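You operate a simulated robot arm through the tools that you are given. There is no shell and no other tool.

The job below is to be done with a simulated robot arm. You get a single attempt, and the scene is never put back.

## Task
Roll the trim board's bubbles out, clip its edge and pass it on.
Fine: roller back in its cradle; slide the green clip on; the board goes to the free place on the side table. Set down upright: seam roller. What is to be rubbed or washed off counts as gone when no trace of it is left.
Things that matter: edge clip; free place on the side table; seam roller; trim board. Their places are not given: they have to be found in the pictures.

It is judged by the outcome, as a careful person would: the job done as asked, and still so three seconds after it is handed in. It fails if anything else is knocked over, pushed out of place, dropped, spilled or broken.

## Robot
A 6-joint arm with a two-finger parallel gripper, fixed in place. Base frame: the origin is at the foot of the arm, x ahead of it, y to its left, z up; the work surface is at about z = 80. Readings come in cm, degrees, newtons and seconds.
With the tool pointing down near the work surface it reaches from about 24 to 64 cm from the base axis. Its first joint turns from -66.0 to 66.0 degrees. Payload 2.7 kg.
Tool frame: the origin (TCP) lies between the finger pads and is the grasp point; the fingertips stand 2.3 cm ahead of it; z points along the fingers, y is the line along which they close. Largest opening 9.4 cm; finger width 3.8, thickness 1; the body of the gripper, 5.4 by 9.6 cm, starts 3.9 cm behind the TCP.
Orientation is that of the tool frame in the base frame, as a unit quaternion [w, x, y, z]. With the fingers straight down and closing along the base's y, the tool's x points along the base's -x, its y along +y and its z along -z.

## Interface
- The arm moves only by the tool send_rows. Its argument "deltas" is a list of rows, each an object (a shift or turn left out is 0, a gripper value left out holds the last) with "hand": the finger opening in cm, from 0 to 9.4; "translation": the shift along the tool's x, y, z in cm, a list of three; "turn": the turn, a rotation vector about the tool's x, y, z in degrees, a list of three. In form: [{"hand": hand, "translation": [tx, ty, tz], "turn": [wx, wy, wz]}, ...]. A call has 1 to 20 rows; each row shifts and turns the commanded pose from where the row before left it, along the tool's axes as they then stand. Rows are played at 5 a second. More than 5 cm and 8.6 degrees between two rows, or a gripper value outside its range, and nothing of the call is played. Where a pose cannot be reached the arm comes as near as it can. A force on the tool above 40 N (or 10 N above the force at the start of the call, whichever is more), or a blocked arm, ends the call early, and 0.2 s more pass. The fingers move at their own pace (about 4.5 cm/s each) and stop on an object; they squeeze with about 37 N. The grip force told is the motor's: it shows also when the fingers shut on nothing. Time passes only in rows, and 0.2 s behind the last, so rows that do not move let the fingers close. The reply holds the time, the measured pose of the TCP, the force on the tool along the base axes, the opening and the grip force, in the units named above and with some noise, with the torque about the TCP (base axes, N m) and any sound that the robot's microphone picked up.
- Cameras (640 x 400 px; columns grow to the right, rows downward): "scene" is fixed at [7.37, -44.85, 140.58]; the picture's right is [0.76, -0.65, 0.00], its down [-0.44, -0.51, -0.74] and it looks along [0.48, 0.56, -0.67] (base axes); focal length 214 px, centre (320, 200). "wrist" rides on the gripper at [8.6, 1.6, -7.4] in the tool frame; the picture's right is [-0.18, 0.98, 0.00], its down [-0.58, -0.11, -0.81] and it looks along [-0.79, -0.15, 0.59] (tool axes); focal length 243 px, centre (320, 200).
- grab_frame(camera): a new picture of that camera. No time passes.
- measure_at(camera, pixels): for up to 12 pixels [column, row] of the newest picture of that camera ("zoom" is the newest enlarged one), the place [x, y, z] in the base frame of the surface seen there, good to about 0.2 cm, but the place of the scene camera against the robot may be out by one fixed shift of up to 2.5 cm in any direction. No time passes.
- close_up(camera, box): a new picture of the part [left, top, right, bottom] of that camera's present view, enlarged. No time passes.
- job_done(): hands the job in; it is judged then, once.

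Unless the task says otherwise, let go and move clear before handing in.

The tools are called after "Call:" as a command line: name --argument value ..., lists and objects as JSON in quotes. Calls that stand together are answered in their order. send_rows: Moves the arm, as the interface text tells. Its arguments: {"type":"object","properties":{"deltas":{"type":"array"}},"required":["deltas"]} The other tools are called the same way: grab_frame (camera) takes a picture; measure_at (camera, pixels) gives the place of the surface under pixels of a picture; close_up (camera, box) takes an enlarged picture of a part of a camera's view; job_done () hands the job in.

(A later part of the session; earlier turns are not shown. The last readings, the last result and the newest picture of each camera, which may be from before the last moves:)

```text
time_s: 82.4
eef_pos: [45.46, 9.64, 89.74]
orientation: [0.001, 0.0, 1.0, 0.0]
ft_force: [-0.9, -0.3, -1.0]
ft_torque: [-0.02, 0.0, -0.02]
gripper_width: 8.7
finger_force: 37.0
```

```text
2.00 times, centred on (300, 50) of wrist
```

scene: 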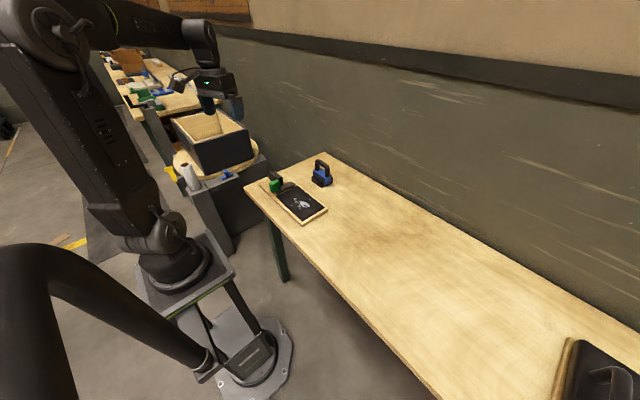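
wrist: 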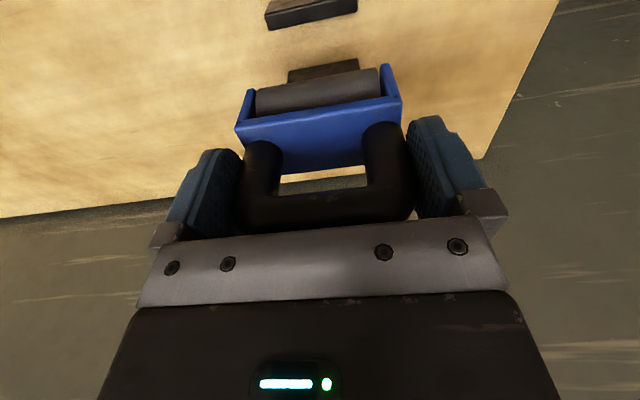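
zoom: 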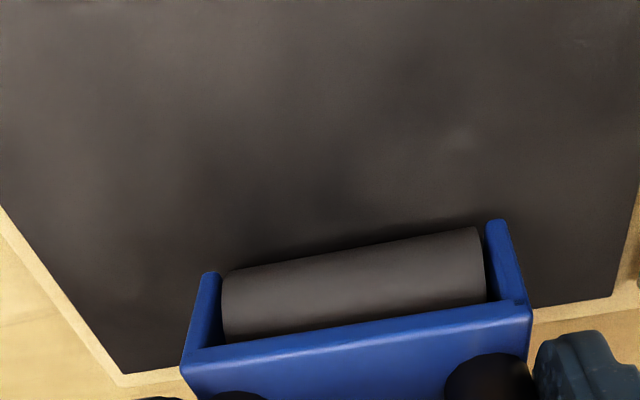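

Nearly clean, with perhaps a faint lighter spot at zoom (460,140). I'll lift and back the roller off in +x to see the whole panel.

Call:
send_rows --deltas '[{"translation": [0, 0, -1.5]}, {"translation": [-2, 0, -1.5]}, {"translation": [-3, 0, -2]}, {}]'

Call:
close_up --camera "wrist" --box '[0, 0, 640, 10]'

Call:
close_up --camera "wrist" --box '[200, 0, 400, 60]'

Call:
close_up --camera "scene" --box '[270, 180, 340, 226]'

```text
time_s: 83.4
eef_pos: [50.72, 9.55, 94.83]
orientation: [0.0, 0.0, 1.0, 0.0]
ft_force: [-0.2, 0.3, -2.2]
ft_torque: [-0.02, 0.03, -0.01]
gripper_width: 8.67
finger_force: 37.6
```

```text
1.00 times, centred on (320, 5) of wrist (not enlarged: the box is as wide or as high as the picture)
```

zoom: 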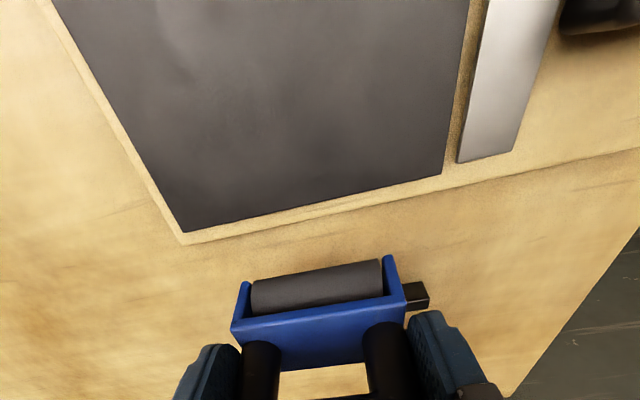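

```text
3.20 times, centred on (300, 30) of wrist
```

zoom: 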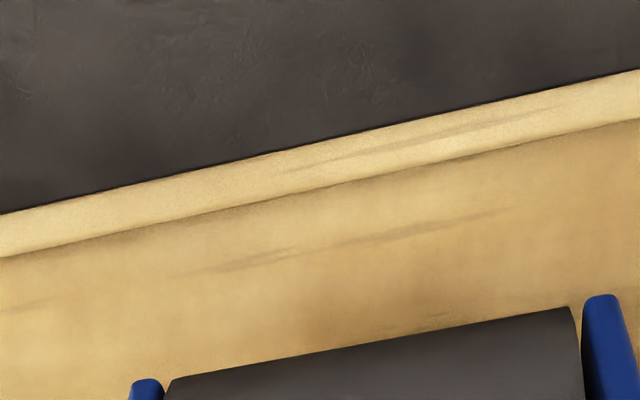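

```text
8.70 times, centred on (305, 203) of scene
```

zoom: 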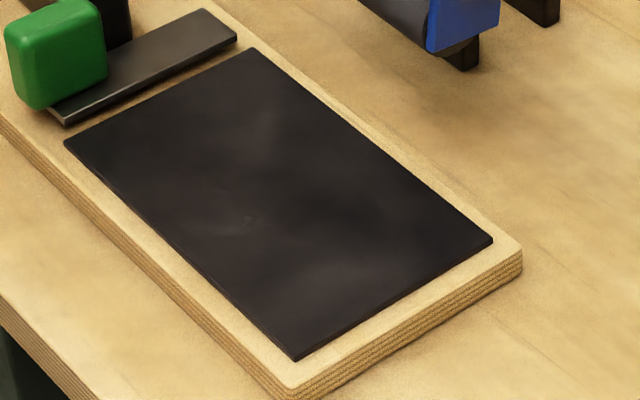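

The panel looks clean in the scene view apart from a tiny faint mark at zoom (250,217). I'll measure where it is and magnify it.

Call:
measure_at --camera "zoom" --pixels '[[250, 217], [262, 140], [296, 357], [65, 145], [490, 240], [252, 48]]'

Call:
close_up --camera "scene" --box '[286, 196, 310, 211]'

```text
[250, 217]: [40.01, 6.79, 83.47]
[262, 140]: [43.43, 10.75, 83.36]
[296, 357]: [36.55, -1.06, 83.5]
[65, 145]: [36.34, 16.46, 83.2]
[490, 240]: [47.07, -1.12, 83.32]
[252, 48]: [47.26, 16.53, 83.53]
```

```text
16.00 times, centred on (298, 204) of scene
```

zoom: 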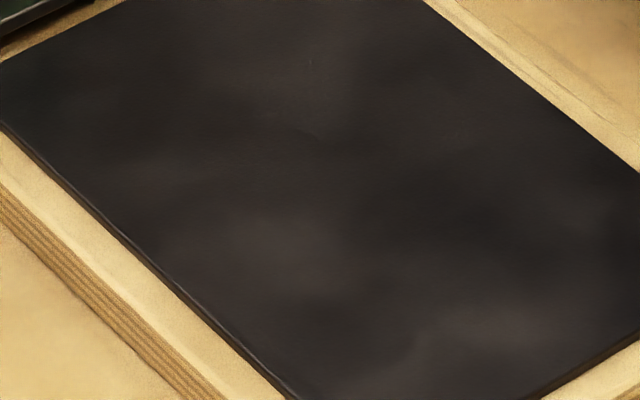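

At 16× the panel looks clean, but to be sure no trace is left I'll make extra firm passes, first at y≈7.9 over that faint spot.

Call:
send_rows --deltas '[{"translation": [2.2, -0.8, 1.0]}, {"translation": [2.2, -0.8, 1.0]}, {"translation": [0, 0, 1.5]}, {"translation": [0, 0, 1.2]}, {}]'

Call:
send_rows --deltas '[{"translation": [0, 0, 0.15]}, {"translation": [0, 0, 0.15]}, {"translation": [0, 0, 0.1]}, {}]'

```text
time_s: 84.6
eef_pos: [46.14, 8.0, 90.12]
orientation: [0.0, 0.0, 1.0, 0.0]
ft_force: [0.0, -0.8, -2.1]
ft_torque: [0.0, 0.0, -0.03]
gripper_width: 8.68
finger_force: 37.1
```

```text
time_s: 85.6
eef_pos: [46.23, 8.12, 89.74]
orientation: [0.001, -0.001, 1.0, -0.001]
ft_force: [-8.8, -1.6, 19.6]
ft_torque: [-0.84, 0.68, -0.28]
gripper_width: 8.68
finger_force: 36.9
```

The torque (−0.84 N·m) shows the roller is loaded on its −y end. I'll lift a little, tilt the tool by 0.8° about its x, and press again to even it out.

Call:
send_rows --deltas '[{"translation": [0, 0, -0.3]}, {"turn": [0.8, 0, 0]}, {"translation": [0, 0, 0.2]}, {}]'

Call:
send_rows --deltas '[{"translation": [0, 0, 0.06]}, {"translation": [0, 0, 0.04]}, {}]'

```text
time_s: 86.6
eef_pos: [46.21, 8.26, 89.7]
orientation: [0.0, 0.0, 1.0, -0.007]
ft_force: [-2.7, 2.0, 9.1]
ft_torque: [0.42, 0.22, 0.07]
gripper_width: 8.67
finger_force: 37.3
```

```text
time_s: 87.4
eef_pos: [46.19, 8.16, 89.72]
orientation: [0.001, 0.0, 1.0, -0.006]
ft_force: [-5.3, 5.5, 15.4]
ft_torque: [0.91, 0.36, 0.1]
gripper_width: 8.67
finger_force: 37.3
```

Overcorrected: the load is now on the +y end. Going back 0.4°.

Call:
send_rows --deltas '[{"translation": [0, 0, -0.3]}, {"turn": [-0.4, 0, 0]}, {"translation": [0, 0, 0.25]}, {}]'

Call:
send_rows --deltas '[{"translation": [0, 0, 0.05]}, {"translation": [0, 0, 0.03]}, {}]'

```text
time_s: 88.4
eef_pos: [46.28, 8.06, 89.63]
orientation: [0.0, 0.0, 1.0, -0.003]
ft_force: [-1.7, -0.2, 2.6]
ft_torque: [-0.36, 0.12, -0.05]
gripper_width: 8.66
finger_force: 37.0
```

```text
time_s: 89.2
eef_pos: [46.25, 8.1, 89.77]
orientation: [0.001, 0.0, 1.0, -0.003]
ft_force: [-6.1, -4.2, 21.6]
ft_torque: [-0.85, 0.5, -0.04]
gripper_width: 8.67
finger_force: 36.5
```

More balanced now at 22 N. Rolling toward the robot.

Call:
send_rows --deltas '[{"translation": [0.7, 0, 0]}, {"translation": [0.8, 0, 0]}, {"translation": [0.8, 0, 0]}, {"translation": [0.8, 0, 0]}]'

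Call:
send_rows --deltas '[{"translation": [0.8, 0, 0]}, {"translation": [0.8, 0, 0]}, {"translation": [0.8, 0, 0]}, {"translation": [0.8, 0, 0]}]'

Call:
send_rows --deltas '[{"translation": [0.8, 0, 0]}, {"translation": [0.8, 0, 0]}, {"translation": [0.8, 0, 0]}, {"translation": [0.5, 0, 0]}]'

```text
time_s: 90.2
eef_pos: [43.14, 8.2, 89.74]
orientation: [0.002, 0.0, 1.0, -0.004]
ft_force: [7.3, -0.6, 18.1]
ft_torque: [-0.46, -0.5, 0.15]
gripper_width: 8.68
finger_force: 36.9
```

```text
time_s: 91.2
eef_pos: [40.08, 8.25, 89.62]
orientation: [0.001, -0.001, 1.0, -0.004]
ft_force: [6.4, -0.2, 16.2]
ft_torque: [-0.2, -0.48, 0.07]
gripper_width: 8.66
finger_force: 36.9
```

```text
time_s: 92.2
eef_pos: [37.02, 8.22, 89.73]
orientation: [0.001, 0.0, 1.0, -0.004]
ft_force: [6.1, -2.2, 13.5]
ft_torque: [-0.25, -0.41, 0.02]
gripper_width: 8.69
finger_force: 36.7
```

Good even pass. I'll lift, go to y≈11 at the far side and make another.

Call:
send_rows --deltas '[{"translation": [0, 0, -1.0]}, {"translation": [-3, 1.0, 0]}, {"translation": [-3, 1.0, 0]}, {"translation": [-3.2, 0.8, 0]}, {"translation": [0, 0, 0.8]}, {"translation": [0, 0, 0.15]}, {}]'

Call:
send_rows --deltas '[{"translation": [0, 0, 0.08]}, {"translation": [0, 0, 0.05]}, {}]'

```text
time_s: 93.8
eef_pos: [46.17, 11.0, 89.61]
orientation: [0.001, 0.001, 1.0, -0.003]
ft_force: [-8.8, 2.4, 24.0]
ft_torque: [-0.08, 0.75, -0.02]
gripper_width: 8.68
finger_force: 37.0
```

```text
time_s: 94.6
eef_pos: [46.14, 10.98, 89.6]
orientation: [0.003, 0.0, 1.0, -0.002]
ft_force: [-4.6, 5.6, 29.1]
ft_torque: [0.04, 0.47, -0.05]
gripper_width: 8.68
finger_force: 37.2
```

29 N is a bit high, so I'll ease slightly and roll.

Call:
send_rows --deltas '[{"translation": [0.5, 0, -0.05]}, {"translation": [0.8, 0, 0]}, {"translation": [0.8, 0, 0]}, {"translation": [0.8, 0, 0]}]'

Call:
send_rows --deltas '[{"translation": [0.8, 0, 0]}, {"translation": [0.8, 0, 0]}, {"translation": [0.8, 0, 0]}, {"translation": [0.8, 0, 0]}]'

Call:
send_rows --deltas '[{"translation": [0.8, 0, 0]}, {"translation": [0.8, 0, 0]}, {"translation": [0.8, 0, 0]}, {"translation": [0.5, 0, 0]}]'

```text
time_s: 95.6
eef_pos: [43.39, 11.05, 89.68]
orientation: [0.002, 0.0, 1.0, -0.003]
ft_force: [6.9, -1.4, 15.3]
ft_torque: [-0.2, -0.48, 0.04]
gripper_width: 8.68
finger_force: 37.4
```

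```text
time_s: 96.6
eef_pos: [40.13, 10.92, 89.56]
orientation: [0.002, 0.0, 1.0, -0.003]
ft_force: [6.9, -2.4, 14.8]
ft_torque: [-0.25, -0.46, 0.03]
gripper_width: 8.7
finger_force: 37.2
```

```text
time_s: 97.6
eef_pos: [37.21, 10.87, 89.55]
orientation: [0.0, 0.0, 1.0, -0.003]
ft_force: [6.2, 0.6, 12.8]
ft_torque: [-0.08, -0.41, 0.01]
gripper_width: 8.7
finger_force: 36.6
```

Good. One more firm pass at y≈4.5 for the small dots on that side.

Call:
send_rows --deltas '[{"translation": [0, 0, -1.0]}, {"translation": [-3, -2.1, 0]}, {"translation": [-3, -2.1, 0]}, {"translation": [-3.2, -2.2, 0]}, {"translation": [0, 0, 0.8]}, {"translation": [0, 0, 0.15]}, {}]'

Call:
send_rows --deltas '[{"translation": [0, 0, 0.05]}, {"translation": [0, 0, 0.04]}, {}]'

```text
time_s: 99.2
eef_pos: [46.45, 4.65, 89.65]
orientation: [0.0, 0.0, 1.0, -0.003]
ft_force: [-0.3, -0.7, -1.8]
ft_torque: [-0.01, 0.01, 0.01]
gripper_width: 8.69
finger_force: 36.9
```

```text
time_s: 100.0
eef_pos: [46.36, 4.77, 89.63]
orientation: [0.0, 0.0, 1.0, -0.004]
ft_force: [-1.5, 1.4, 5.3]
ft_torque: [-0.02, 0.13, -0.01]
gripper_width: 8.68
finger_force: 37.1
```

Call:
send_rows --deltas '[{"translation": [0, 0, 0.05]}, {"translation": [0, 0, 0.03]}, {}]'

Call:
send_rows --deltas '[{"translation": [0.5, 0, 0]}, {"translation": [0.8, 0, 0]}, {"translation": [0.8, 0, 0]}, {"translation": [0.8, 0, 0]}]'

Call:
send_rows --deltas '[{"translation": [0.8, 0, 0]}, {"translation": [0.8, 0, 0]}, {"translation": [0.8, 0, 0]}, {"translation": [0.8, 0, 0]}]'

Call:
send_rows --deltas '[{"translation": [0.8, 0, 0]}, {"translation": [0.8, 0, 0]}, {"translation": [0.8, 0, 0]}, {"translation": [0.5, 0, 0]}]'

```text
time_s: 100.8
eef_pos: [46.46, 4.64, 89.66]
orientation: [0.001, 0.0, 1.0, -0.004]
ft_force: [-5.5, 2.7, 21.8]
ft_torque: [0.01, 0.5, -0.01]
gripper_width: 8.67
finger_force: 37.3
```

```text
time_s: 101.8
eef_pos: [43.73, 4.56, 89.6]
orientation: [0.003, 0.0, 1.0, -0.003]
ft_force: [7.0, -1.4, 17.8]
ft_torque: [-0.26, -0.54, 0.07]
gripper_width: 8.69
finger_force: 37.0
```

```text
time_s: 102.8
eef_pos: [40.48, 4.67, 89.52]
orientation: [0.003, 0.0, 1.0, -0.003]
ft_force: [9.2, -1.0, 21.7]
ft_torque: [-0.25, -0.55, 0.04]
gripper_width: 8.69
finger_force: 36.7
```

```text
time_s: 103.8
eef_pos: [37.52, 4.57, 89.4]
orientation: [0.003, 0.0, 1.0, -0.002]
ft_force: [10.8, -1.9, 24.5]
ft_torque: [-0.22, -0.69, 0.02]
gripper_width: 8.69
finger_force: 37.1
```

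Passes done. Lifting to z≈97, moving toward the cradle, and checking the panel and the roller's attitude.

Call:
send_rows --deltas '[{"translation": [0, 0, -2]}, {"translation": [0, 0, -3]}, {"translation": [0, 0, -3]}, {"translation": [-3.5, 1.5, 0]}, {"translation": [-3.5, 1.8, 0]}, {"translation": [-3.5, 1.8, 0]}, {"translation": [-3.5, 1.8, 0]}, {}]'

Call:
close_up --camera "wrist" --box '[0, 0, 640, 10]'

Call:
close_up --camera "scene" --box '[270, 180, 340, 226]'

Call:
close_up --camera "scene" --box '[270, 130, 370, 200]'

```text
time_s: 105.6
eef_pos: [51.45, 11.52, 97.3]
orientation: [0.001, 0.0, 1.0, -0.004]
ft_force: [-0.3, -0.3, -2.6]
ft_torque: [-0.01, 0.0, -0.02]
gripper_width: 8.7
finger_force: 36.7
```

```text
1.00 times, centred on (320, 5) of wrist (not enlarged: the box is as wide or as high as the picture)
```

zoom: 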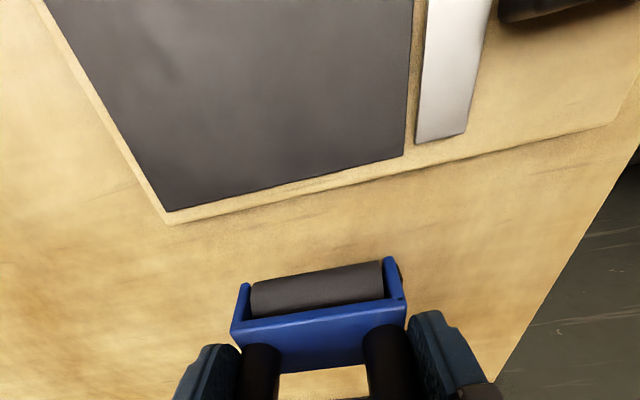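

```text
8.70 times, centred on (305, 203) of scene
```

zoom: 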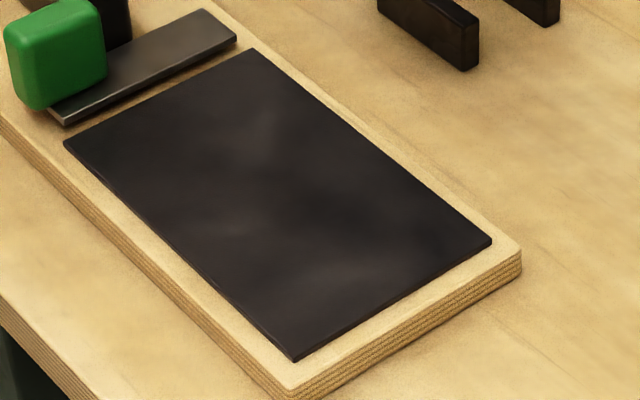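

```text
5.71 times, centred on (320, 165) of scene
```

zoom: 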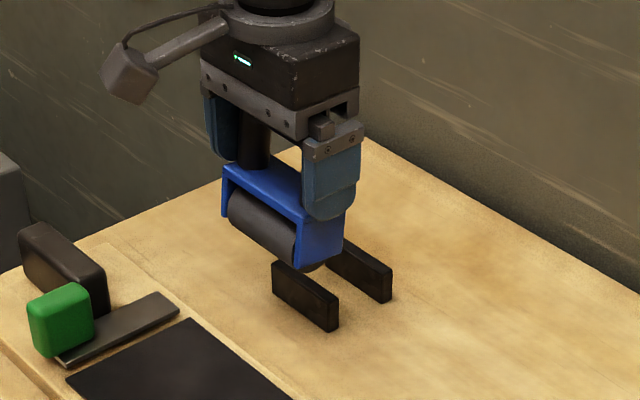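

The panel is clean with no trace left. Before re-seating the roller I'll measure its frame relative to the TCP and the cradle bars, since the handle slid about 0.65 cm in the grip.

Call:
close_up --camera "wrist" --box '[0, 0, 640, 10]'

Call:
measure_at --camera "zoom" --pixels '[[234, 332], [404, 306], [320, 320], [243, 287], [389, 260], [320, 285], [320, 300], [262, 365], [385, 345], [320, 277]]'

Call:
close_up --camera "wrist" --box '[220, 60, 420, 185]'

```text
1.00 times, centred on (320, 5) of wrist (not enlarged: the box is as wide or as high as the picture)
```

zoom: 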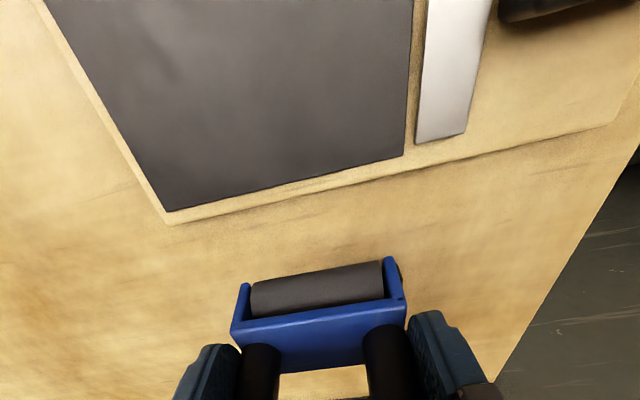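

```text
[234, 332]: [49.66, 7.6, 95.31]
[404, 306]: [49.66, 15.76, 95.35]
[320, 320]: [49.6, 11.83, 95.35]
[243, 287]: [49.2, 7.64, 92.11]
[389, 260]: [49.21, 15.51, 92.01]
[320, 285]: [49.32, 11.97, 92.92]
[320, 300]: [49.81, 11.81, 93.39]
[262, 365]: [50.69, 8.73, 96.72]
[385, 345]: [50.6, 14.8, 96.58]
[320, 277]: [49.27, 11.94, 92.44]
```

```text
3.20 times, centred on (320, 122) of wrist
```

zoom: 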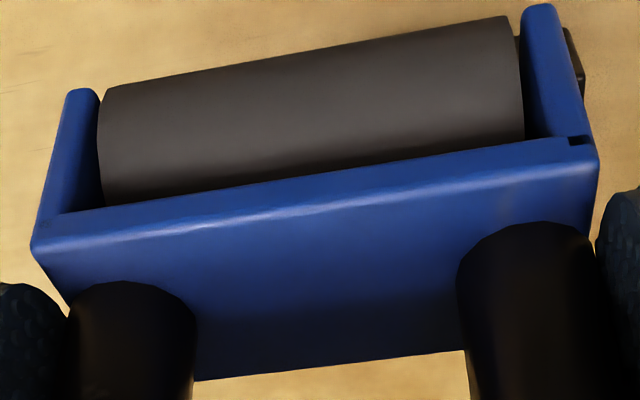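

The frame's top front edge sits at dx −1.79 and its lower tip at −2.25, so the roller has pitched about 8° in the grip. I'll measure the two cradle bars in the scene zoom, then tilt the tool to bring the roller upright.

Call:
close_up --camera "scene" --box '[300, 155, 350, 190]'

```text
11.43 times, centred on (325, 172) of scene
```

zoom: 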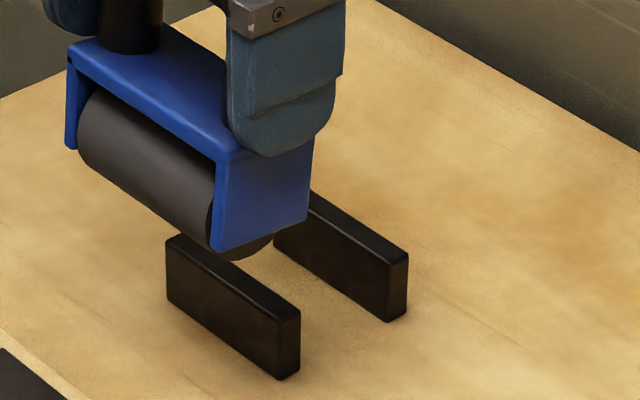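

Call:
measure_at --camera "zoom" --pixels '[[172, 240], [284, 318], [297, 310], [180, 236], [392, 262], [404, 255], [315, 198], [230, 280], [345, 228], [240, 190], [300, 160], [150, 175]]'

```text
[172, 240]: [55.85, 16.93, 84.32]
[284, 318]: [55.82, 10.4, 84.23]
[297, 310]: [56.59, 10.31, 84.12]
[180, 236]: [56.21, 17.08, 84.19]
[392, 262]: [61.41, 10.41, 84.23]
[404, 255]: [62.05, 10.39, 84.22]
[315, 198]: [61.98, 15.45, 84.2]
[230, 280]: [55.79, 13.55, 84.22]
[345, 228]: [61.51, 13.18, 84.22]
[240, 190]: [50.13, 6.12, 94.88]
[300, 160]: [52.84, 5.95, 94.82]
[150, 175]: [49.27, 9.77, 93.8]
```

The bars occupy x 55.6–56.6 and 61.3–62.1, so the gap centre is x≈58.95, y≈15.1. I'll pitch the tool −8° here in the air and re-measure the frame.

Call:
send_rows --deltas '[{"turn": [0, -4, 0]}, {"turn": [0, -4, 0]}, {}]'

Call:
close_up --camera "wrist" --box '[0, 0, 640, 10]'

Call:
measure_at --camera "zoom" --pixels '[[234, 332], [404, 306], [320, 320], [243, 287], [389, 260], [320, 285], [244, 300], [391, 275], [238, 315], [398, 290]]'

Call:
close_up --camera "scene" --box '[290, 140, 350, 190]'

```text
time_s: 106.4
eef_pos: [51.35, 11.57, 97.46]
orientation: [0.071, 0.0, 0.997, -0.004]
ft_force: [-0.9, 0.0, -2.3]
ft_torque: [-0.01, 0.03, 0.01]
gripper_width: 8.67
finger_force: 36.8
```

```text
1.00 times, centred on (320, 5) of wrist (not enlarged: the box is as wide or as high as the picture)
```

zoom: 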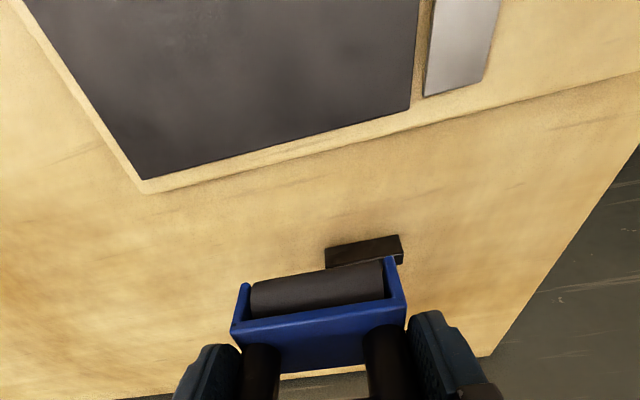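

```text
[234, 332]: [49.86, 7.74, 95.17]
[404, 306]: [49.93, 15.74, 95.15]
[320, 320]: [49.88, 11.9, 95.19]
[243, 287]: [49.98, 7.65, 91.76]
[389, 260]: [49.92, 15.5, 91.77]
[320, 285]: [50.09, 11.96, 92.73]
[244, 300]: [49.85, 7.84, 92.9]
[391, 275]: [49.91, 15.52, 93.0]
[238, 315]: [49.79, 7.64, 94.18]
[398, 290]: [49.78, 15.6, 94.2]
```

```text
8.00 times, centred on (320, 165) of scene
```

zoom: 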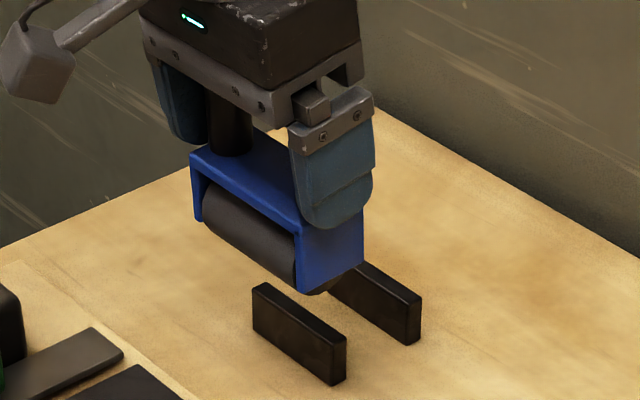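

The frame front now measures x≈49.9 top to bottom, nearly vertical. I'll take 1° back, then move over the cradle so the frame front lands at x≈56.9, y centre ≈15.1.

Call:
send_rows --deltas '[{"turn": [0, 1, 0]}, {"translation": [-2.316, 1.17, 0.284]}, {"translation": [-2.316, 1.17, 0.284]}, {"translation": [-2.316, 1.17, 0.284]}, {}]'

Call:
close_up --camera "wrist" --box '[0, 0, 640, 10]'

Call:
measure_at --camera "zoom" --pixels '[[234, 332], [404, 306], [320, 320], [243, 287], [389, 260], [320, 285], [244, 300], [391, 275], [238, 315], [398, 290]]'

Call:
close_up --camera "scene" --box '[290, 140, 350, 190]'

```text
time_s: 107.6
eef_pos: [58.49, 15.02, 97.26]
orientation: [0.061, 0.0, 0.998, -0.003]
ft_force: [0.6, -0.8, -1.2]
ft_torque: [-0.06, 0.01, -0.01]
gripper_width: 8.69
finger_force: 36.8
```

```text
1.00 times, centred on (320, 5) of wrist (not enlarged: the box is as wide or as high as the picture)
```

zoom: 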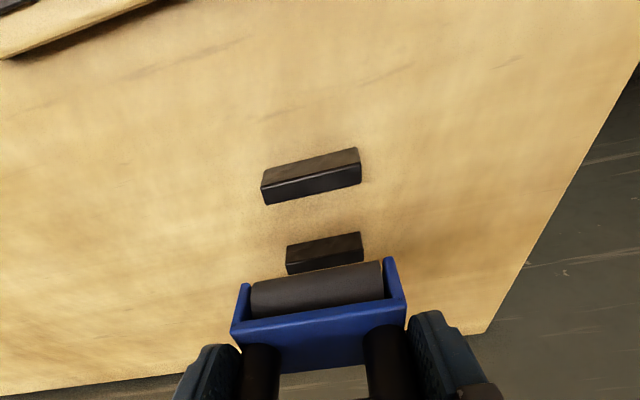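

```text
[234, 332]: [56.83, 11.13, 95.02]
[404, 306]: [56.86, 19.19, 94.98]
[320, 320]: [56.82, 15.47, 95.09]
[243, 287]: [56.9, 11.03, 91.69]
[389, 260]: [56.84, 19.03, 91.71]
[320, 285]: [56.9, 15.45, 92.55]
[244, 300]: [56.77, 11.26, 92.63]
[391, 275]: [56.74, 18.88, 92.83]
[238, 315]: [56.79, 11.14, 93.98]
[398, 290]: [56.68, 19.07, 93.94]
```

```text
8.00 times, centred on (320, 165) of scene
```

zoom: 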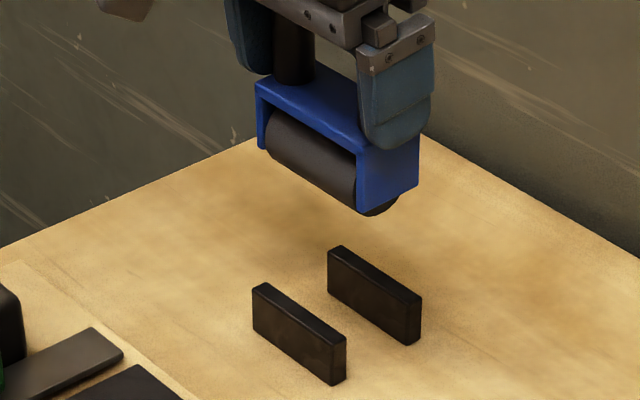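

Frame front is vertical at x≈56.82 and centred at y≈15.1. I'll measure the bars from this same view to confirm alignment before lowering.

Call:
close_up --camera "wrist" --box '[0, 0, 640, 10]'

Call:
measure_at --camera "zoom" --pixels '[[268, 187], [358, 167], [268, 201], [359, 181], [312, 180], [312, 191], [290, 250], [360, 236], [290, 268], [360, 258], [325, 248], [312, 170]]'

```text
1.00 times, centred on (320, 5) of wrist (not enlarged: the box is as wide or as high as the picture)
```

zoom: 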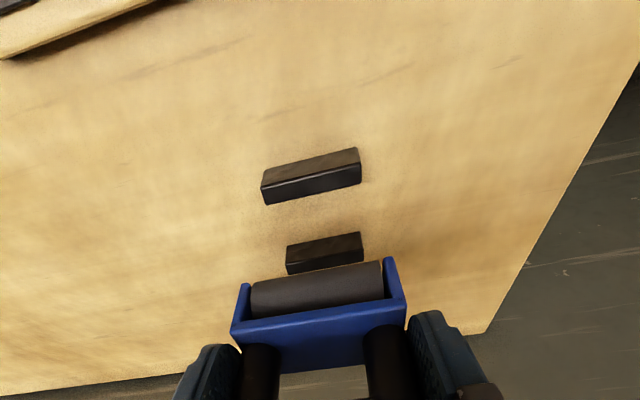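

```text
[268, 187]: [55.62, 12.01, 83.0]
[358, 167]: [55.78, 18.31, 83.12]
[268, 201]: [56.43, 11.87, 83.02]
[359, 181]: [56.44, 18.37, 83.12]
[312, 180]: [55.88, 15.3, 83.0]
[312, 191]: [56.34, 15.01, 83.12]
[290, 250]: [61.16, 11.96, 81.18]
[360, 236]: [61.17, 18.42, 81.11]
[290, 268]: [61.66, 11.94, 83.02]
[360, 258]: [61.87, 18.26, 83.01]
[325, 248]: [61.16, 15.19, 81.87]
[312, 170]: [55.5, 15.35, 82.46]
```

The bars' inner gap is x 56.5–61.16 (centre 58.83), so the alignment is good. Lowering straight down in base z, slowly at the end.

Call:
send_rows --deltas '[{"translation": [0.19, 0.03, 1.99]}, {"translation": [0.24, 0, 1.985]}, {"translation": [0.24, 0, 1.985]}, {"translation": [0.12, 0, 0.99]}, {"translation": [0.06, 0, 0.5]}, {}]'

Call:
grab_frame --camera "wrist"

Call:
close_up --camera "scene" --box '[290, 140, 350, 190]'

```text
time_s: 109.0
eef_pos: [58.44, 15.13, 89.96]
orientation: [0.061, 0.0, 0.998, -0.003]
ft_force: [0.1, 0.2, -1.0]
ft_torque: [0.03, -0.02, -0.05]
gripper_width: 8.67
finger_force: 36.7
```

```text
taken
```

wrist: 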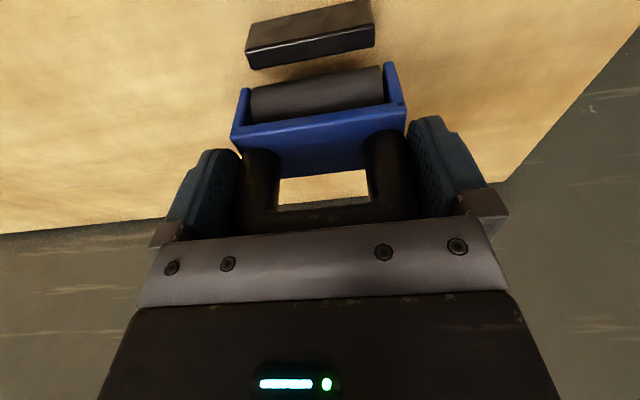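

```text
8.00 times, centred on (320, 165) of scene
```

zoom: 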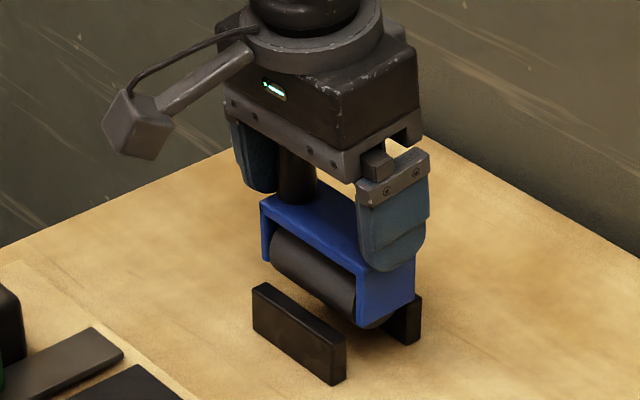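

Aligned well between the bars. Continuing down with small steps and watching the force.

Call:
send_rows --deltas '[{"translation": [0.06, 0, 0.5]}, {"translation": [0.06, 0, 0.5]}, {"translation": [0.06, 0, 0.5]}, {"translation": [0.024, 0, 0.2]}, {}]'

Call:
send_rows --deltas '[{"translation": [0.024, 0, 0.2]}, {"translation": [0.024, 0, 0.2]}, {}]'

```text
time_s: 110.2
eef_pos: [58.48, 15.06, 88.22]
orientation: [0.061, 0.0, 0.998, -0.004]
ft_force: [0.0, -0.3, -0.9]
ft_torque: [0.03, 0.0, 0.03]
gripper_width: 8.67
finger_force: 36.7
```

```text
time_s: 111.0
eef_pos: [58.39, 14.91, 87.81]
orientation: [0.061, 0.0, 0.998, -0.003]
ft_force: [0.6, -0.7, -1.3]
ft_torque: [0.01, 0.04, 0.02]
gripper_width: 8.69
finger_force: 37.5
```

Call:
send_rows --deltas '[{"translation": [0.018, 0, 0.15]}, {"translation": [0.018, 0, 0.15]}, {}]'

Call:
send_rows --deltas '[{"translation": [0.012, 0, 0.1]}, {}]'

```text
time_s: 111.8
eef_pos: [58.48, 15.0, 87.5]
orientation: [0.061, 0.0, 0.998, -0.004]
ft_force: [0.8, 0.0, -0.8]
ft_torque: [-0.01, 0.01, -0.03]
gripper_width: 8.67
finger_force: 36.8
```

```text
time_s: 112.4
eef_pos: [58.54, 15.04, 87.33]
orientation: [0.062, 0.001, 0.998, -0.003]
ft_force: [0.3, -0.7, 0.6]
ft_torque: [-0.11, 0.01, 0.0]
gripper_width: 8.68
finger_force: 36.5
```

First contact with the table (force rising to +0.6 N). One tiny step more and a look before opening.

Call:
send_rows --deltas '[{"translation": [0.004, 0, 0.03]}, {}]'

Call:
grab_frame --camera "wrist"

Call:
close_up --camera "scene" --box '[290, 140, 350, 190]'

```text
time_s: 113.0
eef_pos: [58.4, 15.01, 87.3]
orientation: [0.061, 0.0, 0.998, -0.004]
ft_force: [-1.3, -1.1, 2.4]
ft_torque: [-0.21, 0.09, -0.09]
gripper_width: 8.69
finger_force: 37.0
```

```text
taken
```

wrist: 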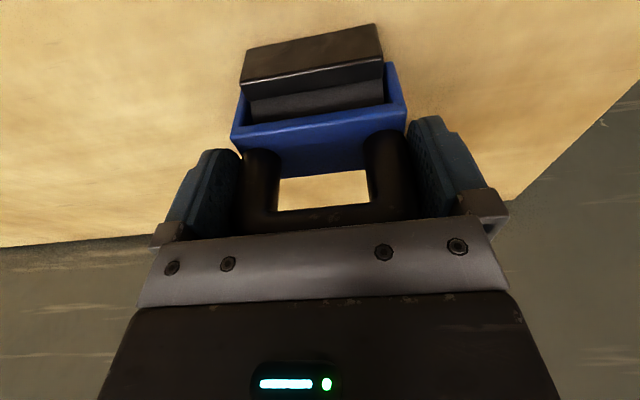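

```text
8.00 times, centred on (320, 165) of scene
```

zoom: 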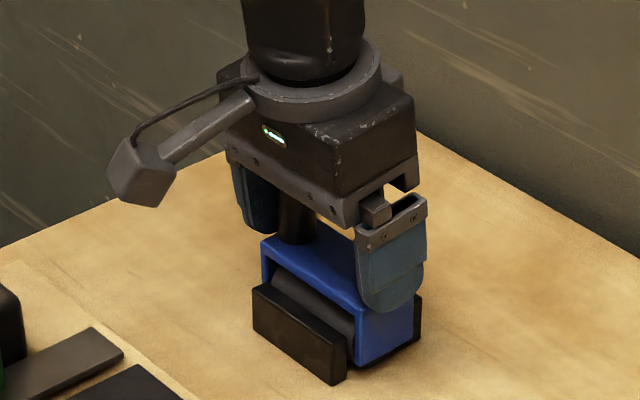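

The roller is seated between the bars. Opening the fingers.

Call:
send_rows --deltas '[{"hand": 8.9}, {"hand": 9.2}, {"hand": 9.4}, {}, {}]'

Call:
grab_frame --camera "wrist"

Call:
close_up --camera "scene" --box '[290, 140, 350, 190]'

```text
time_s: 114.2
eef_pos: [58.47, 15.0, 87.4]
orientation: [0.061, 0.0, 0.998, -0.003]
ft_force: [-0.3, 0.4, -0.1]
ft_torque: [0.01, 0.01, -0.03]
gripper_width: 9.39
finger_force: 0.0
```

```text
taken
```

wrist: 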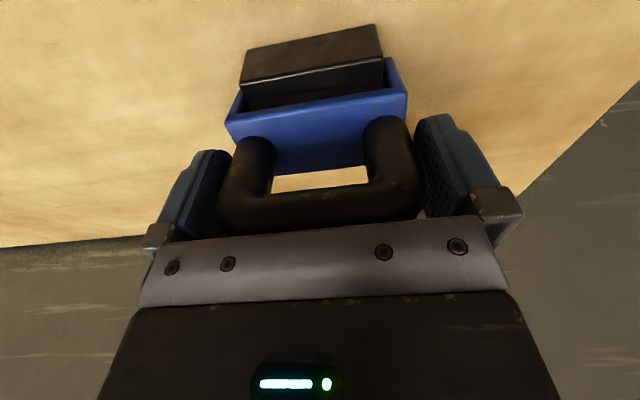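

```text
8.00 times, centred on (320, 165) of scene
```

zoom: 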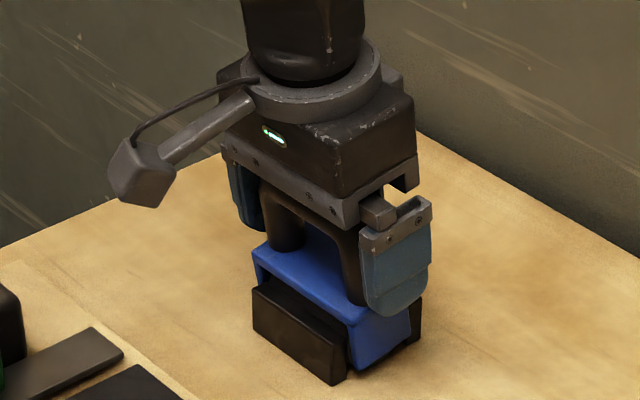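

After release the roller leaned toward the robot: the blue frame is tipped against the front bar. I'll measure the tilt before moving.

Call:
measure_at --camera "wrist" --pixels '[[240, 170], [400, 160], [320, 195], [320, 210], [228, 125], [404, 100], [316, 125], [262, 145], [380, 125], [320, 220], [232, 100], [395, 65]]'

Call:
close_up --camera "wrist" --box '[200, 10, 440, 240]'

```text
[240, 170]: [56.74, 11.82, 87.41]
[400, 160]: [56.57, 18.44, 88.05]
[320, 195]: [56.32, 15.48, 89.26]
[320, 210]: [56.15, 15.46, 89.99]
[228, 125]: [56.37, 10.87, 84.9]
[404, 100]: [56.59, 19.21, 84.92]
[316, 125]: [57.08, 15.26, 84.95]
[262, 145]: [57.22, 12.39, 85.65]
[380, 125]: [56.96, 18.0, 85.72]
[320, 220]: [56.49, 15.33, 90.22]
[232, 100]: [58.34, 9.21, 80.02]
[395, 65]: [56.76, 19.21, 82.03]
```

```text
1.74 times, centred on (320, 125) of wrist
```

zoom: 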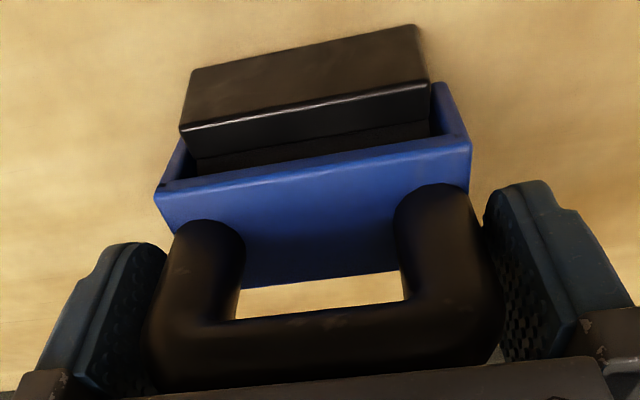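

The handle now leans about 12° toward the robot. I'll regrip it with the tool aligned to the lean, lift a hair, turn it truly upright, and set it down again with minimal contact force.

Call:
send_rows --deltas '[{"translation": [0.37, 0, -0.05], "turn": [0, -2.5, 0]}, {"translation": [0.37, 0, -0.05], "turn": [0, -2.5, 0]}, {}]'

Call:
grab_frame --camera "wrist"

Call:
close_up --camera "scene" --box '[290, 140, 350, 190]'

```text
time_s: 115.0
eef_pos: [57.76, 15.01, 87.42]
orientation: [0.105, 0.0, 0.995, -0.004]
ft_force: [0.4, 0.1, 0.0]
ft_torque: [-0.03, -0.02, -0.01]
gripper_width: 9.43
finger_force: 0.0
```

```text
taken
```

wrist: 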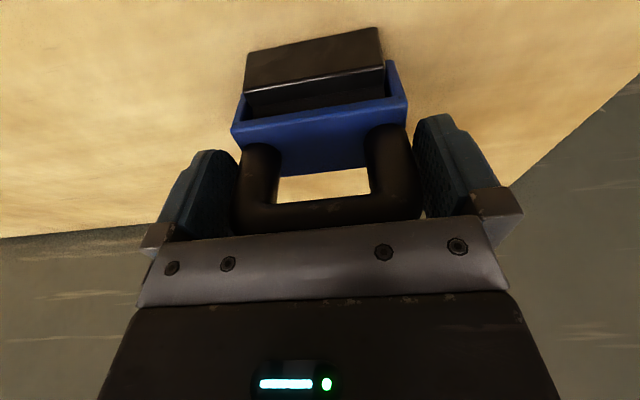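

```text
8.00 times, centred on (320, 165) of scene
```

zoom: 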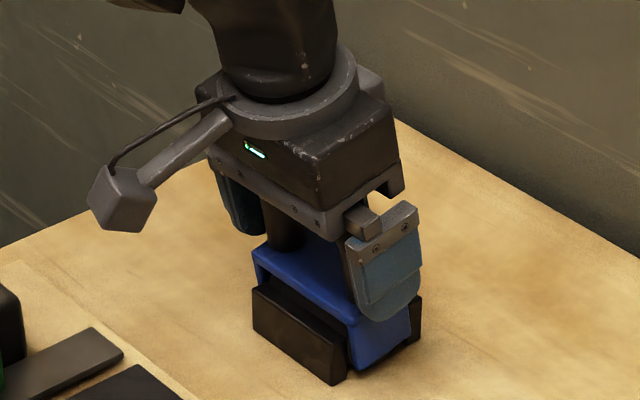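

Fingers are aligned with the leaning arch; I'll nudge +0.12 in y to centre and close.

Call:
send_rows --deltas '[{"translation": [0, 0.12, 0]}, {"hand": 8.9}, {"hand": 8.0}, {"hand": 7.0}, {"hand": 7.0}, {}]'

Call:
send_rows --deltas '[{"translation": [0.1, 0, -0.49]}, {"translation": [0.1, 0, -0.49]}, {}]'

Call:
grab_frame --camera "wrist"

Call:
close_up --camera "scene" --box '[290, 140, 350, 190]'

```text
time_s: 116.4
eef_pos: [57.73, 15.04, 87.27]
orientation: [0.104, 0.0, 0.995, -0.003]
ft_force: [-0.1, -0.9, 1.3]
ft_torque: [-0.14, -0.01, -0.02]
gripper_width: 8.68
finger_force: 37.3
```

```text
time_s: 117.2
eef_pos: [57.49, 15.05, 88.39]
orientation: [0.107, -0.001, 0.994, -0.002]
ft_force: [22.7, -2.9, -4.6]
ft_torque: [-0.21, -1.23, 0.02]
gripper_width: 8.67
finger_force: 37.2
```

```text
taken
```

wrist: 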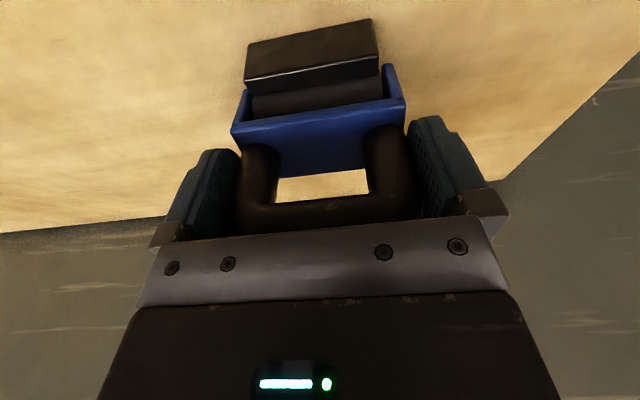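

```text
8.00 times, centred on (320, 165) of scene
```

zoom: 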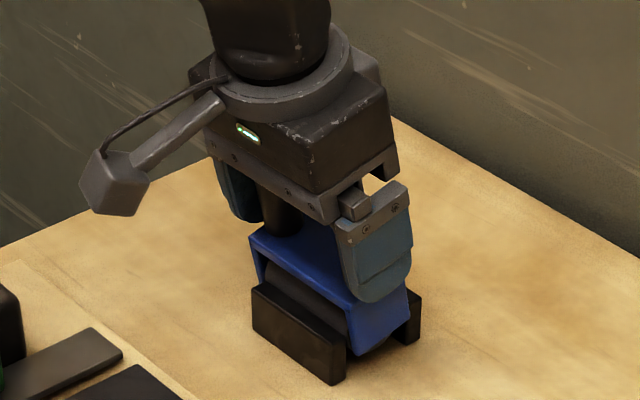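

I had the sign wrong on the lateral compensation, so the roller pressed on the front bar (22.7 N), though the bar is at the same pixels as before. Moving back +0.4 in x.

Call:
send_rows --deltas '[{"translation": [-0.2, 0, 0.042]}, {"translation": [-0.2, 0, 0.042]}, {}]'

```text
time_s: 118.0
eef_pos: [57.66, 15.18, 88.17]
orientation: [0.103, 0.0, 0.995, -0.003]
ft_force: [3.3, 1.4, 0.7]
ft_torque: [0.08, -0.19, 0.01]
gripper_width: 8.67
finger_force: 36.9
```

Now lift straight up 2 cm with the correct compensation.

Call:
send_rows --deltas '[{"translation": [-0.2, 0, -0.47]}, {"translation": [-0.15, 0, -0.7]}, {"translation": [-0.15, 0, -0.7]}, {}]'

Call:
close_up --camera "wrist" --box '[200, 10, 440, 240]'

Call:
measure_at --camera "zoom" --pixels '[[320, 30], [320, 70], [320, 100]]'

```text
time_s: 119.0
eef_pos: [57.7, 15.17, 90.27]
orientation: [0.104, -0.002, 0.995, -0.003]
ft_force: [0.6, 0.3, -1.5]
ft_torque: [0.03, -0.02, 0.01]
gripper_width: 8.66
finger_force: 37.2
```

```text
1.74 times, centred on (320, 125) of wrist
```

zoom: 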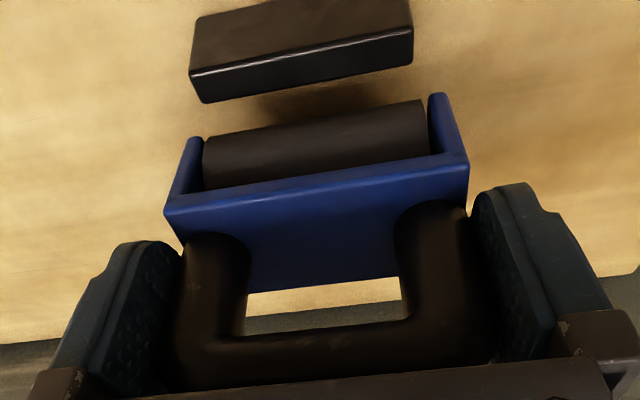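

```text
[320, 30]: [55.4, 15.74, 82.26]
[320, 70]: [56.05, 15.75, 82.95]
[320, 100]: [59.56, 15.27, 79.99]
```

The bars are unmoved. I'll raise another 1.5 cm and measure the frame's attitude.

Call:
send_rows --deltas '[{"translation": [-0.156, 0, -0.734]}, {"translation": [-0.156, 0, -0.734]}, {}]'

Call:
close_up --camera "wrist" --box '[200, 10, 440, 240]'

Call:
measure_at --camera "zoom" --pixels '[[190, 142], [438, 98], [172, 208], [466, 162], [320, 185], [320, 215], [320, 265], [215, 260], [430, 230], [205, 320], [450, 300], [320, 340]]'

```text
time_s: 119.8
eef_pos: [57.92, 15.03, 91.78]
orientation: [0.105, -0.001, 0.995, -0.003]
ft_force: [0.3, -0.4, -1.0]
ft_torque: [0.02, 0.03, -0.01]
gripper_width: 8.68
finger_force: 36.8
```

```text
1.74 times, centred on (320, 125) of wrist
```

zoom: 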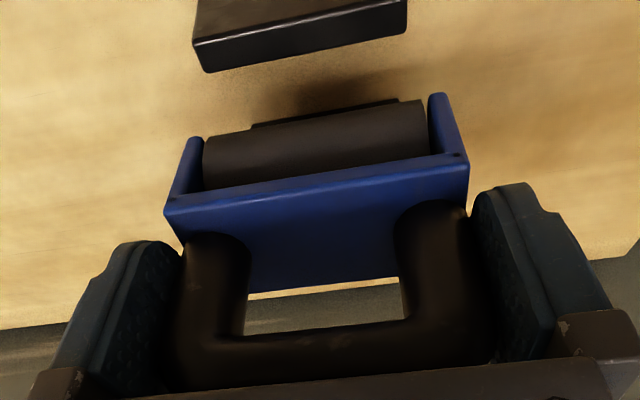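

```text
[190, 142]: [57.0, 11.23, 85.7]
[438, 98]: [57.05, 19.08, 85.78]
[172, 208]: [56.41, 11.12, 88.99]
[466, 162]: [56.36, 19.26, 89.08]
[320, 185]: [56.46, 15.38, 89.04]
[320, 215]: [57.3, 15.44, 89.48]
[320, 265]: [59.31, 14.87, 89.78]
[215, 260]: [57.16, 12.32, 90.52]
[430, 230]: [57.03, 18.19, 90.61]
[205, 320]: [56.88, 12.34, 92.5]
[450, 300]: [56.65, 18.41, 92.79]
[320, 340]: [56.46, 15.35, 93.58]
```

The frame leans about 10.5° (57.02 at z 85.7 versus 56.39 at z 89.0). Rotating the tool +10.5° to bring it upright, then re-measuring.

Call:
send_rows --deltas '[{"translation": [0, 0, -0.5]}, {"turn": [0, 3.5, 0]}, {"turn": [0, 3.5, 0]}, {"turn": [0, 3.5, 0]}, {}]'

Call:
close_up --camera "wrist" --box '[200, 10, 440, 240]'

Call:
measure_at --camera "zoom" --pixels '[[190, 142], [438, 98], [172, 208], [466, 162], [320, 185], [320, 215], [320, 265], [215, 260], [430, 230], [205, 320], [450, 300], [320, 340]]'

```text
time_s: 121.0
eef_pos: [57.74, 15.16, 92.18]
orientation: [0.012, 0.0, 1.0, -0.003]
ft_force: [0.3, 0.1, -2.5]
ft_torque: [0.01, 0.01, 0.02]
gripper_width: 8.66
finger_force: 37.5
```

```text
1.74 times, centred on (320, 125) of wrist
```

zoom: 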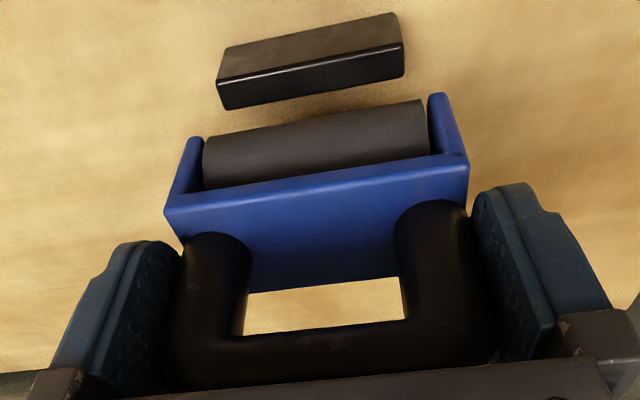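

```text
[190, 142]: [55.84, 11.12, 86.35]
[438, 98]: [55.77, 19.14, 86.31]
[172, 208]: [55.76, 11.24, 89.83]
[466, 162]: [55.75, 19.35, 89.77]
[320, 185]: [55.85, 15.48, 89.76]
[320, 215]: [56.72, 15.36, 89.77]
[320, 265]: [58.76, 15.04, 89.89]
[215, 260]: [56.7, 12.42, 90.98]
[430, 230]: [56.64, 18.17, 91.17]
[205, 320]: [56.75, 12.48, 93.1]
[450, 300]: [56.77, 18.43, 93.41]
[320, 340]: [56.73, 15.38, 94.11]
```

Front face now reads 55.80 at z 86.3 and 55.76 at z 89.8, so it's upright. Moving +1.1 in x to centre it, then lowering to first touch.

Call:
send_rows --deltas '[{"translation": [-0.55, -0.03, 0.013]}, {"translation": [-0.55, -0.03, 0.013]}, {"translation": [0.03, 0, 1.2]}, {"translation": [0.03, 0, 1.2]}, {"translation": [0.02, 0, 0.8]}, {"translation": [0.01, 0, 0.4]}, {}]'

Call:
close_up --camera "wrist" --box '[200, 10, 440, 240]'

Call:
measure_at --camera "zoom" --pixels '[[190, 142], [438, 98], [172, 208], [466, 162], [320, 185], [215, 260], [430, 230], [205, 320], [450, 300], [320, 340], [310, 130], [310, 100]]'

```text
time_s: 122.6
eef_pos: [58.87, 15.15, 88.63]
orientation: [0.013, 0.0, 1.0, -0.003]
ft_force: [0.0, 0.7, -2.5]
ft_torque: [0.01, 0.01, -0.02]
gripper_width: 8.71
finger_force: 37.2
```

```text
1.74 times, centred on (320, 125) of wrist
```

zoom: 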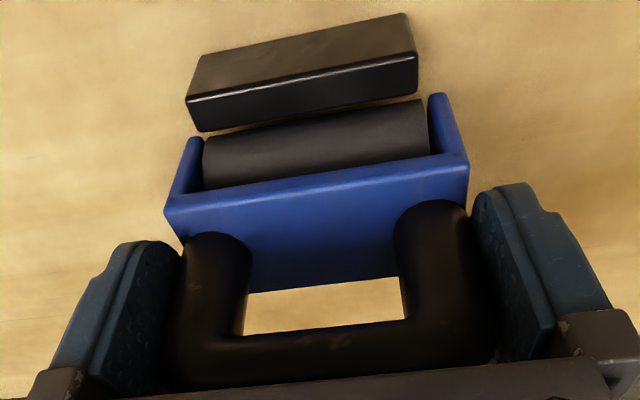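

```text
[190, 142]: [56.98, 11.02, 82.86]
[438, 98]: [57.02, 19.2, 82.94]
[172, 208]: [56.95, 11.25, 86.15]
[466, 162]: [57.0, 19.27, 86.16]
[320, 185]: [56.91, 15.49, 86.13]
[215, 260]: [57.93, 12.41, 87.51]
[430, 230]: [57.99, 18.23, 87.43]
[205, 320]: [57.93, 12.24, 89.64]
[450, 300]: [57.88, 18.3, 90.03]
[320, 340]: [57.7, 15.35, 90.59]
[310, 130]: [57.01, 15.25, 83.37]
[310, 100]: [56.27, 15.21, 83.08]
```

Upright (57.00 at the bottom, 56.97 at the top; arch 57.96 to 57.90). Lowering the last ~0.95 cm in small steps.

Call:
send_rows --deltas '[{"translation": [0.01, 0, 0.4]}, {"translation": [0.005, 0, 0.2]}, {"translation": [0.003, 0, 0.1]}, {}]'

Call:
send_rows --deltas '[{"translation": [0.002, 0, 0.08]}, {}]'

Call:
send_rows --deltas '[{"translation": [0.002, 0, 0.06]}, {}]'

```text
time_s: 123.6
eef_pos: [58.81, 15.03, 87.94]
orientation: [0.013, -0.001, 1.0, -0.004]
ft_force: [-0.5, 0.5, -1.5]
ft_torque: [-0.01, 0.02, -0.02]
gripper_width: 8.66
finger_force: 37.2
```

```text
time_s: 124.2
eef_pos: [58.9, 15.12, 87.83]
orientation: [0.013, -0.001, 1.0, -0.004]
ft_force: [-0.5, -0.4, -2.3]
ft_torque: [0.01, 0.02, 0.0]
gripper_width: 8.69
finger_force: 36.8
```

```text
time_s: 124.8
eef_pos: [58.91, 15.06, 87.75]
orientation: [0.013, -0.001, 1.0, -0.003]
ft_force: [-0.7, -0.7, -2.2]
ft_torque: [0.01, 0.01, 0.02]
gripper_width: 8.68
finger_force: 37.1
```

Call:
send_rows --deltas '[{"translation": [0.001, 0, 0.05]}, {}]'

Call:
send_rows --deltas '[{"translation": [0.001, 0, 0.05]}, {}]'

Call:
send_rows --deltas '[{"translation": [0.001, 0, 0.04]}, {}]'

```text
time_s: 125.4
eef_pos: [58.89, 15.15, 87.65]
orientation: [0.013, 0.0, 1.0, -0.004]
ft_force: [0.0, -0.5, -1.7]
ft_torque: [0.0, 0.0, -0.02]
gripper_width: 8.64
finger_force: 37.1
```

```text
time_s: 126.0
eef_pos: [58.85, 15.09, 87.7]
orientation: [0.013, 0.0, 1.0, -0.004]
ft_force: [0.2, 1.4, -1.1]
ft_torque: [0.02, -0.02, 0.02]
gripper_width: 8.66
finger_force: 37.4
```

```text
time_s: 126.6
eef_pos: [58.97, 15.1, 87.55]
orientation: [0.013, -0.001, 1.0, -0.004]
ft_force: [-0.2, 0.4, -1.3]
ft_torque: [0.0, -0.01, -0.04]
gripper_width: 8.66
finger_force: 37.6
```

Call:
send_rows --deltas '[{"translation": [0.001, 0, 0.04]}, {}]'

Call:
send_rows --deltas '[{"translation": [0.001, 0, 0.04]}, {}]'

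Call:
measure_at --camera "wrist" --pixels '[[245, 92]]'

```text
time_s: 127.2
eef_pos: [58.84, 15.0, 87.57]
orientation: [0.012, 0.0, 1.0, -0.003]
ft_force: [-0.6, 0.4, -1.1]
ft_torque: [-0.02, -0.04, 0.0]
gripper_width: 8.69
finger_force: 37.2
```

```text
time_s: 127.8
eef_pos: [58.95, 14.98, 87.48]
orientation: [0.013, 0.0, 1.0, -0.004]
ft_force: [-0.4, 0.0, -0.6]
ft_torque: [-0.01, 0.06, 0.0]
gripper_width: 8.68
finger_force: 37.1
```

```text
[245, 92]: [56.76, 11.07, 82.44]
```

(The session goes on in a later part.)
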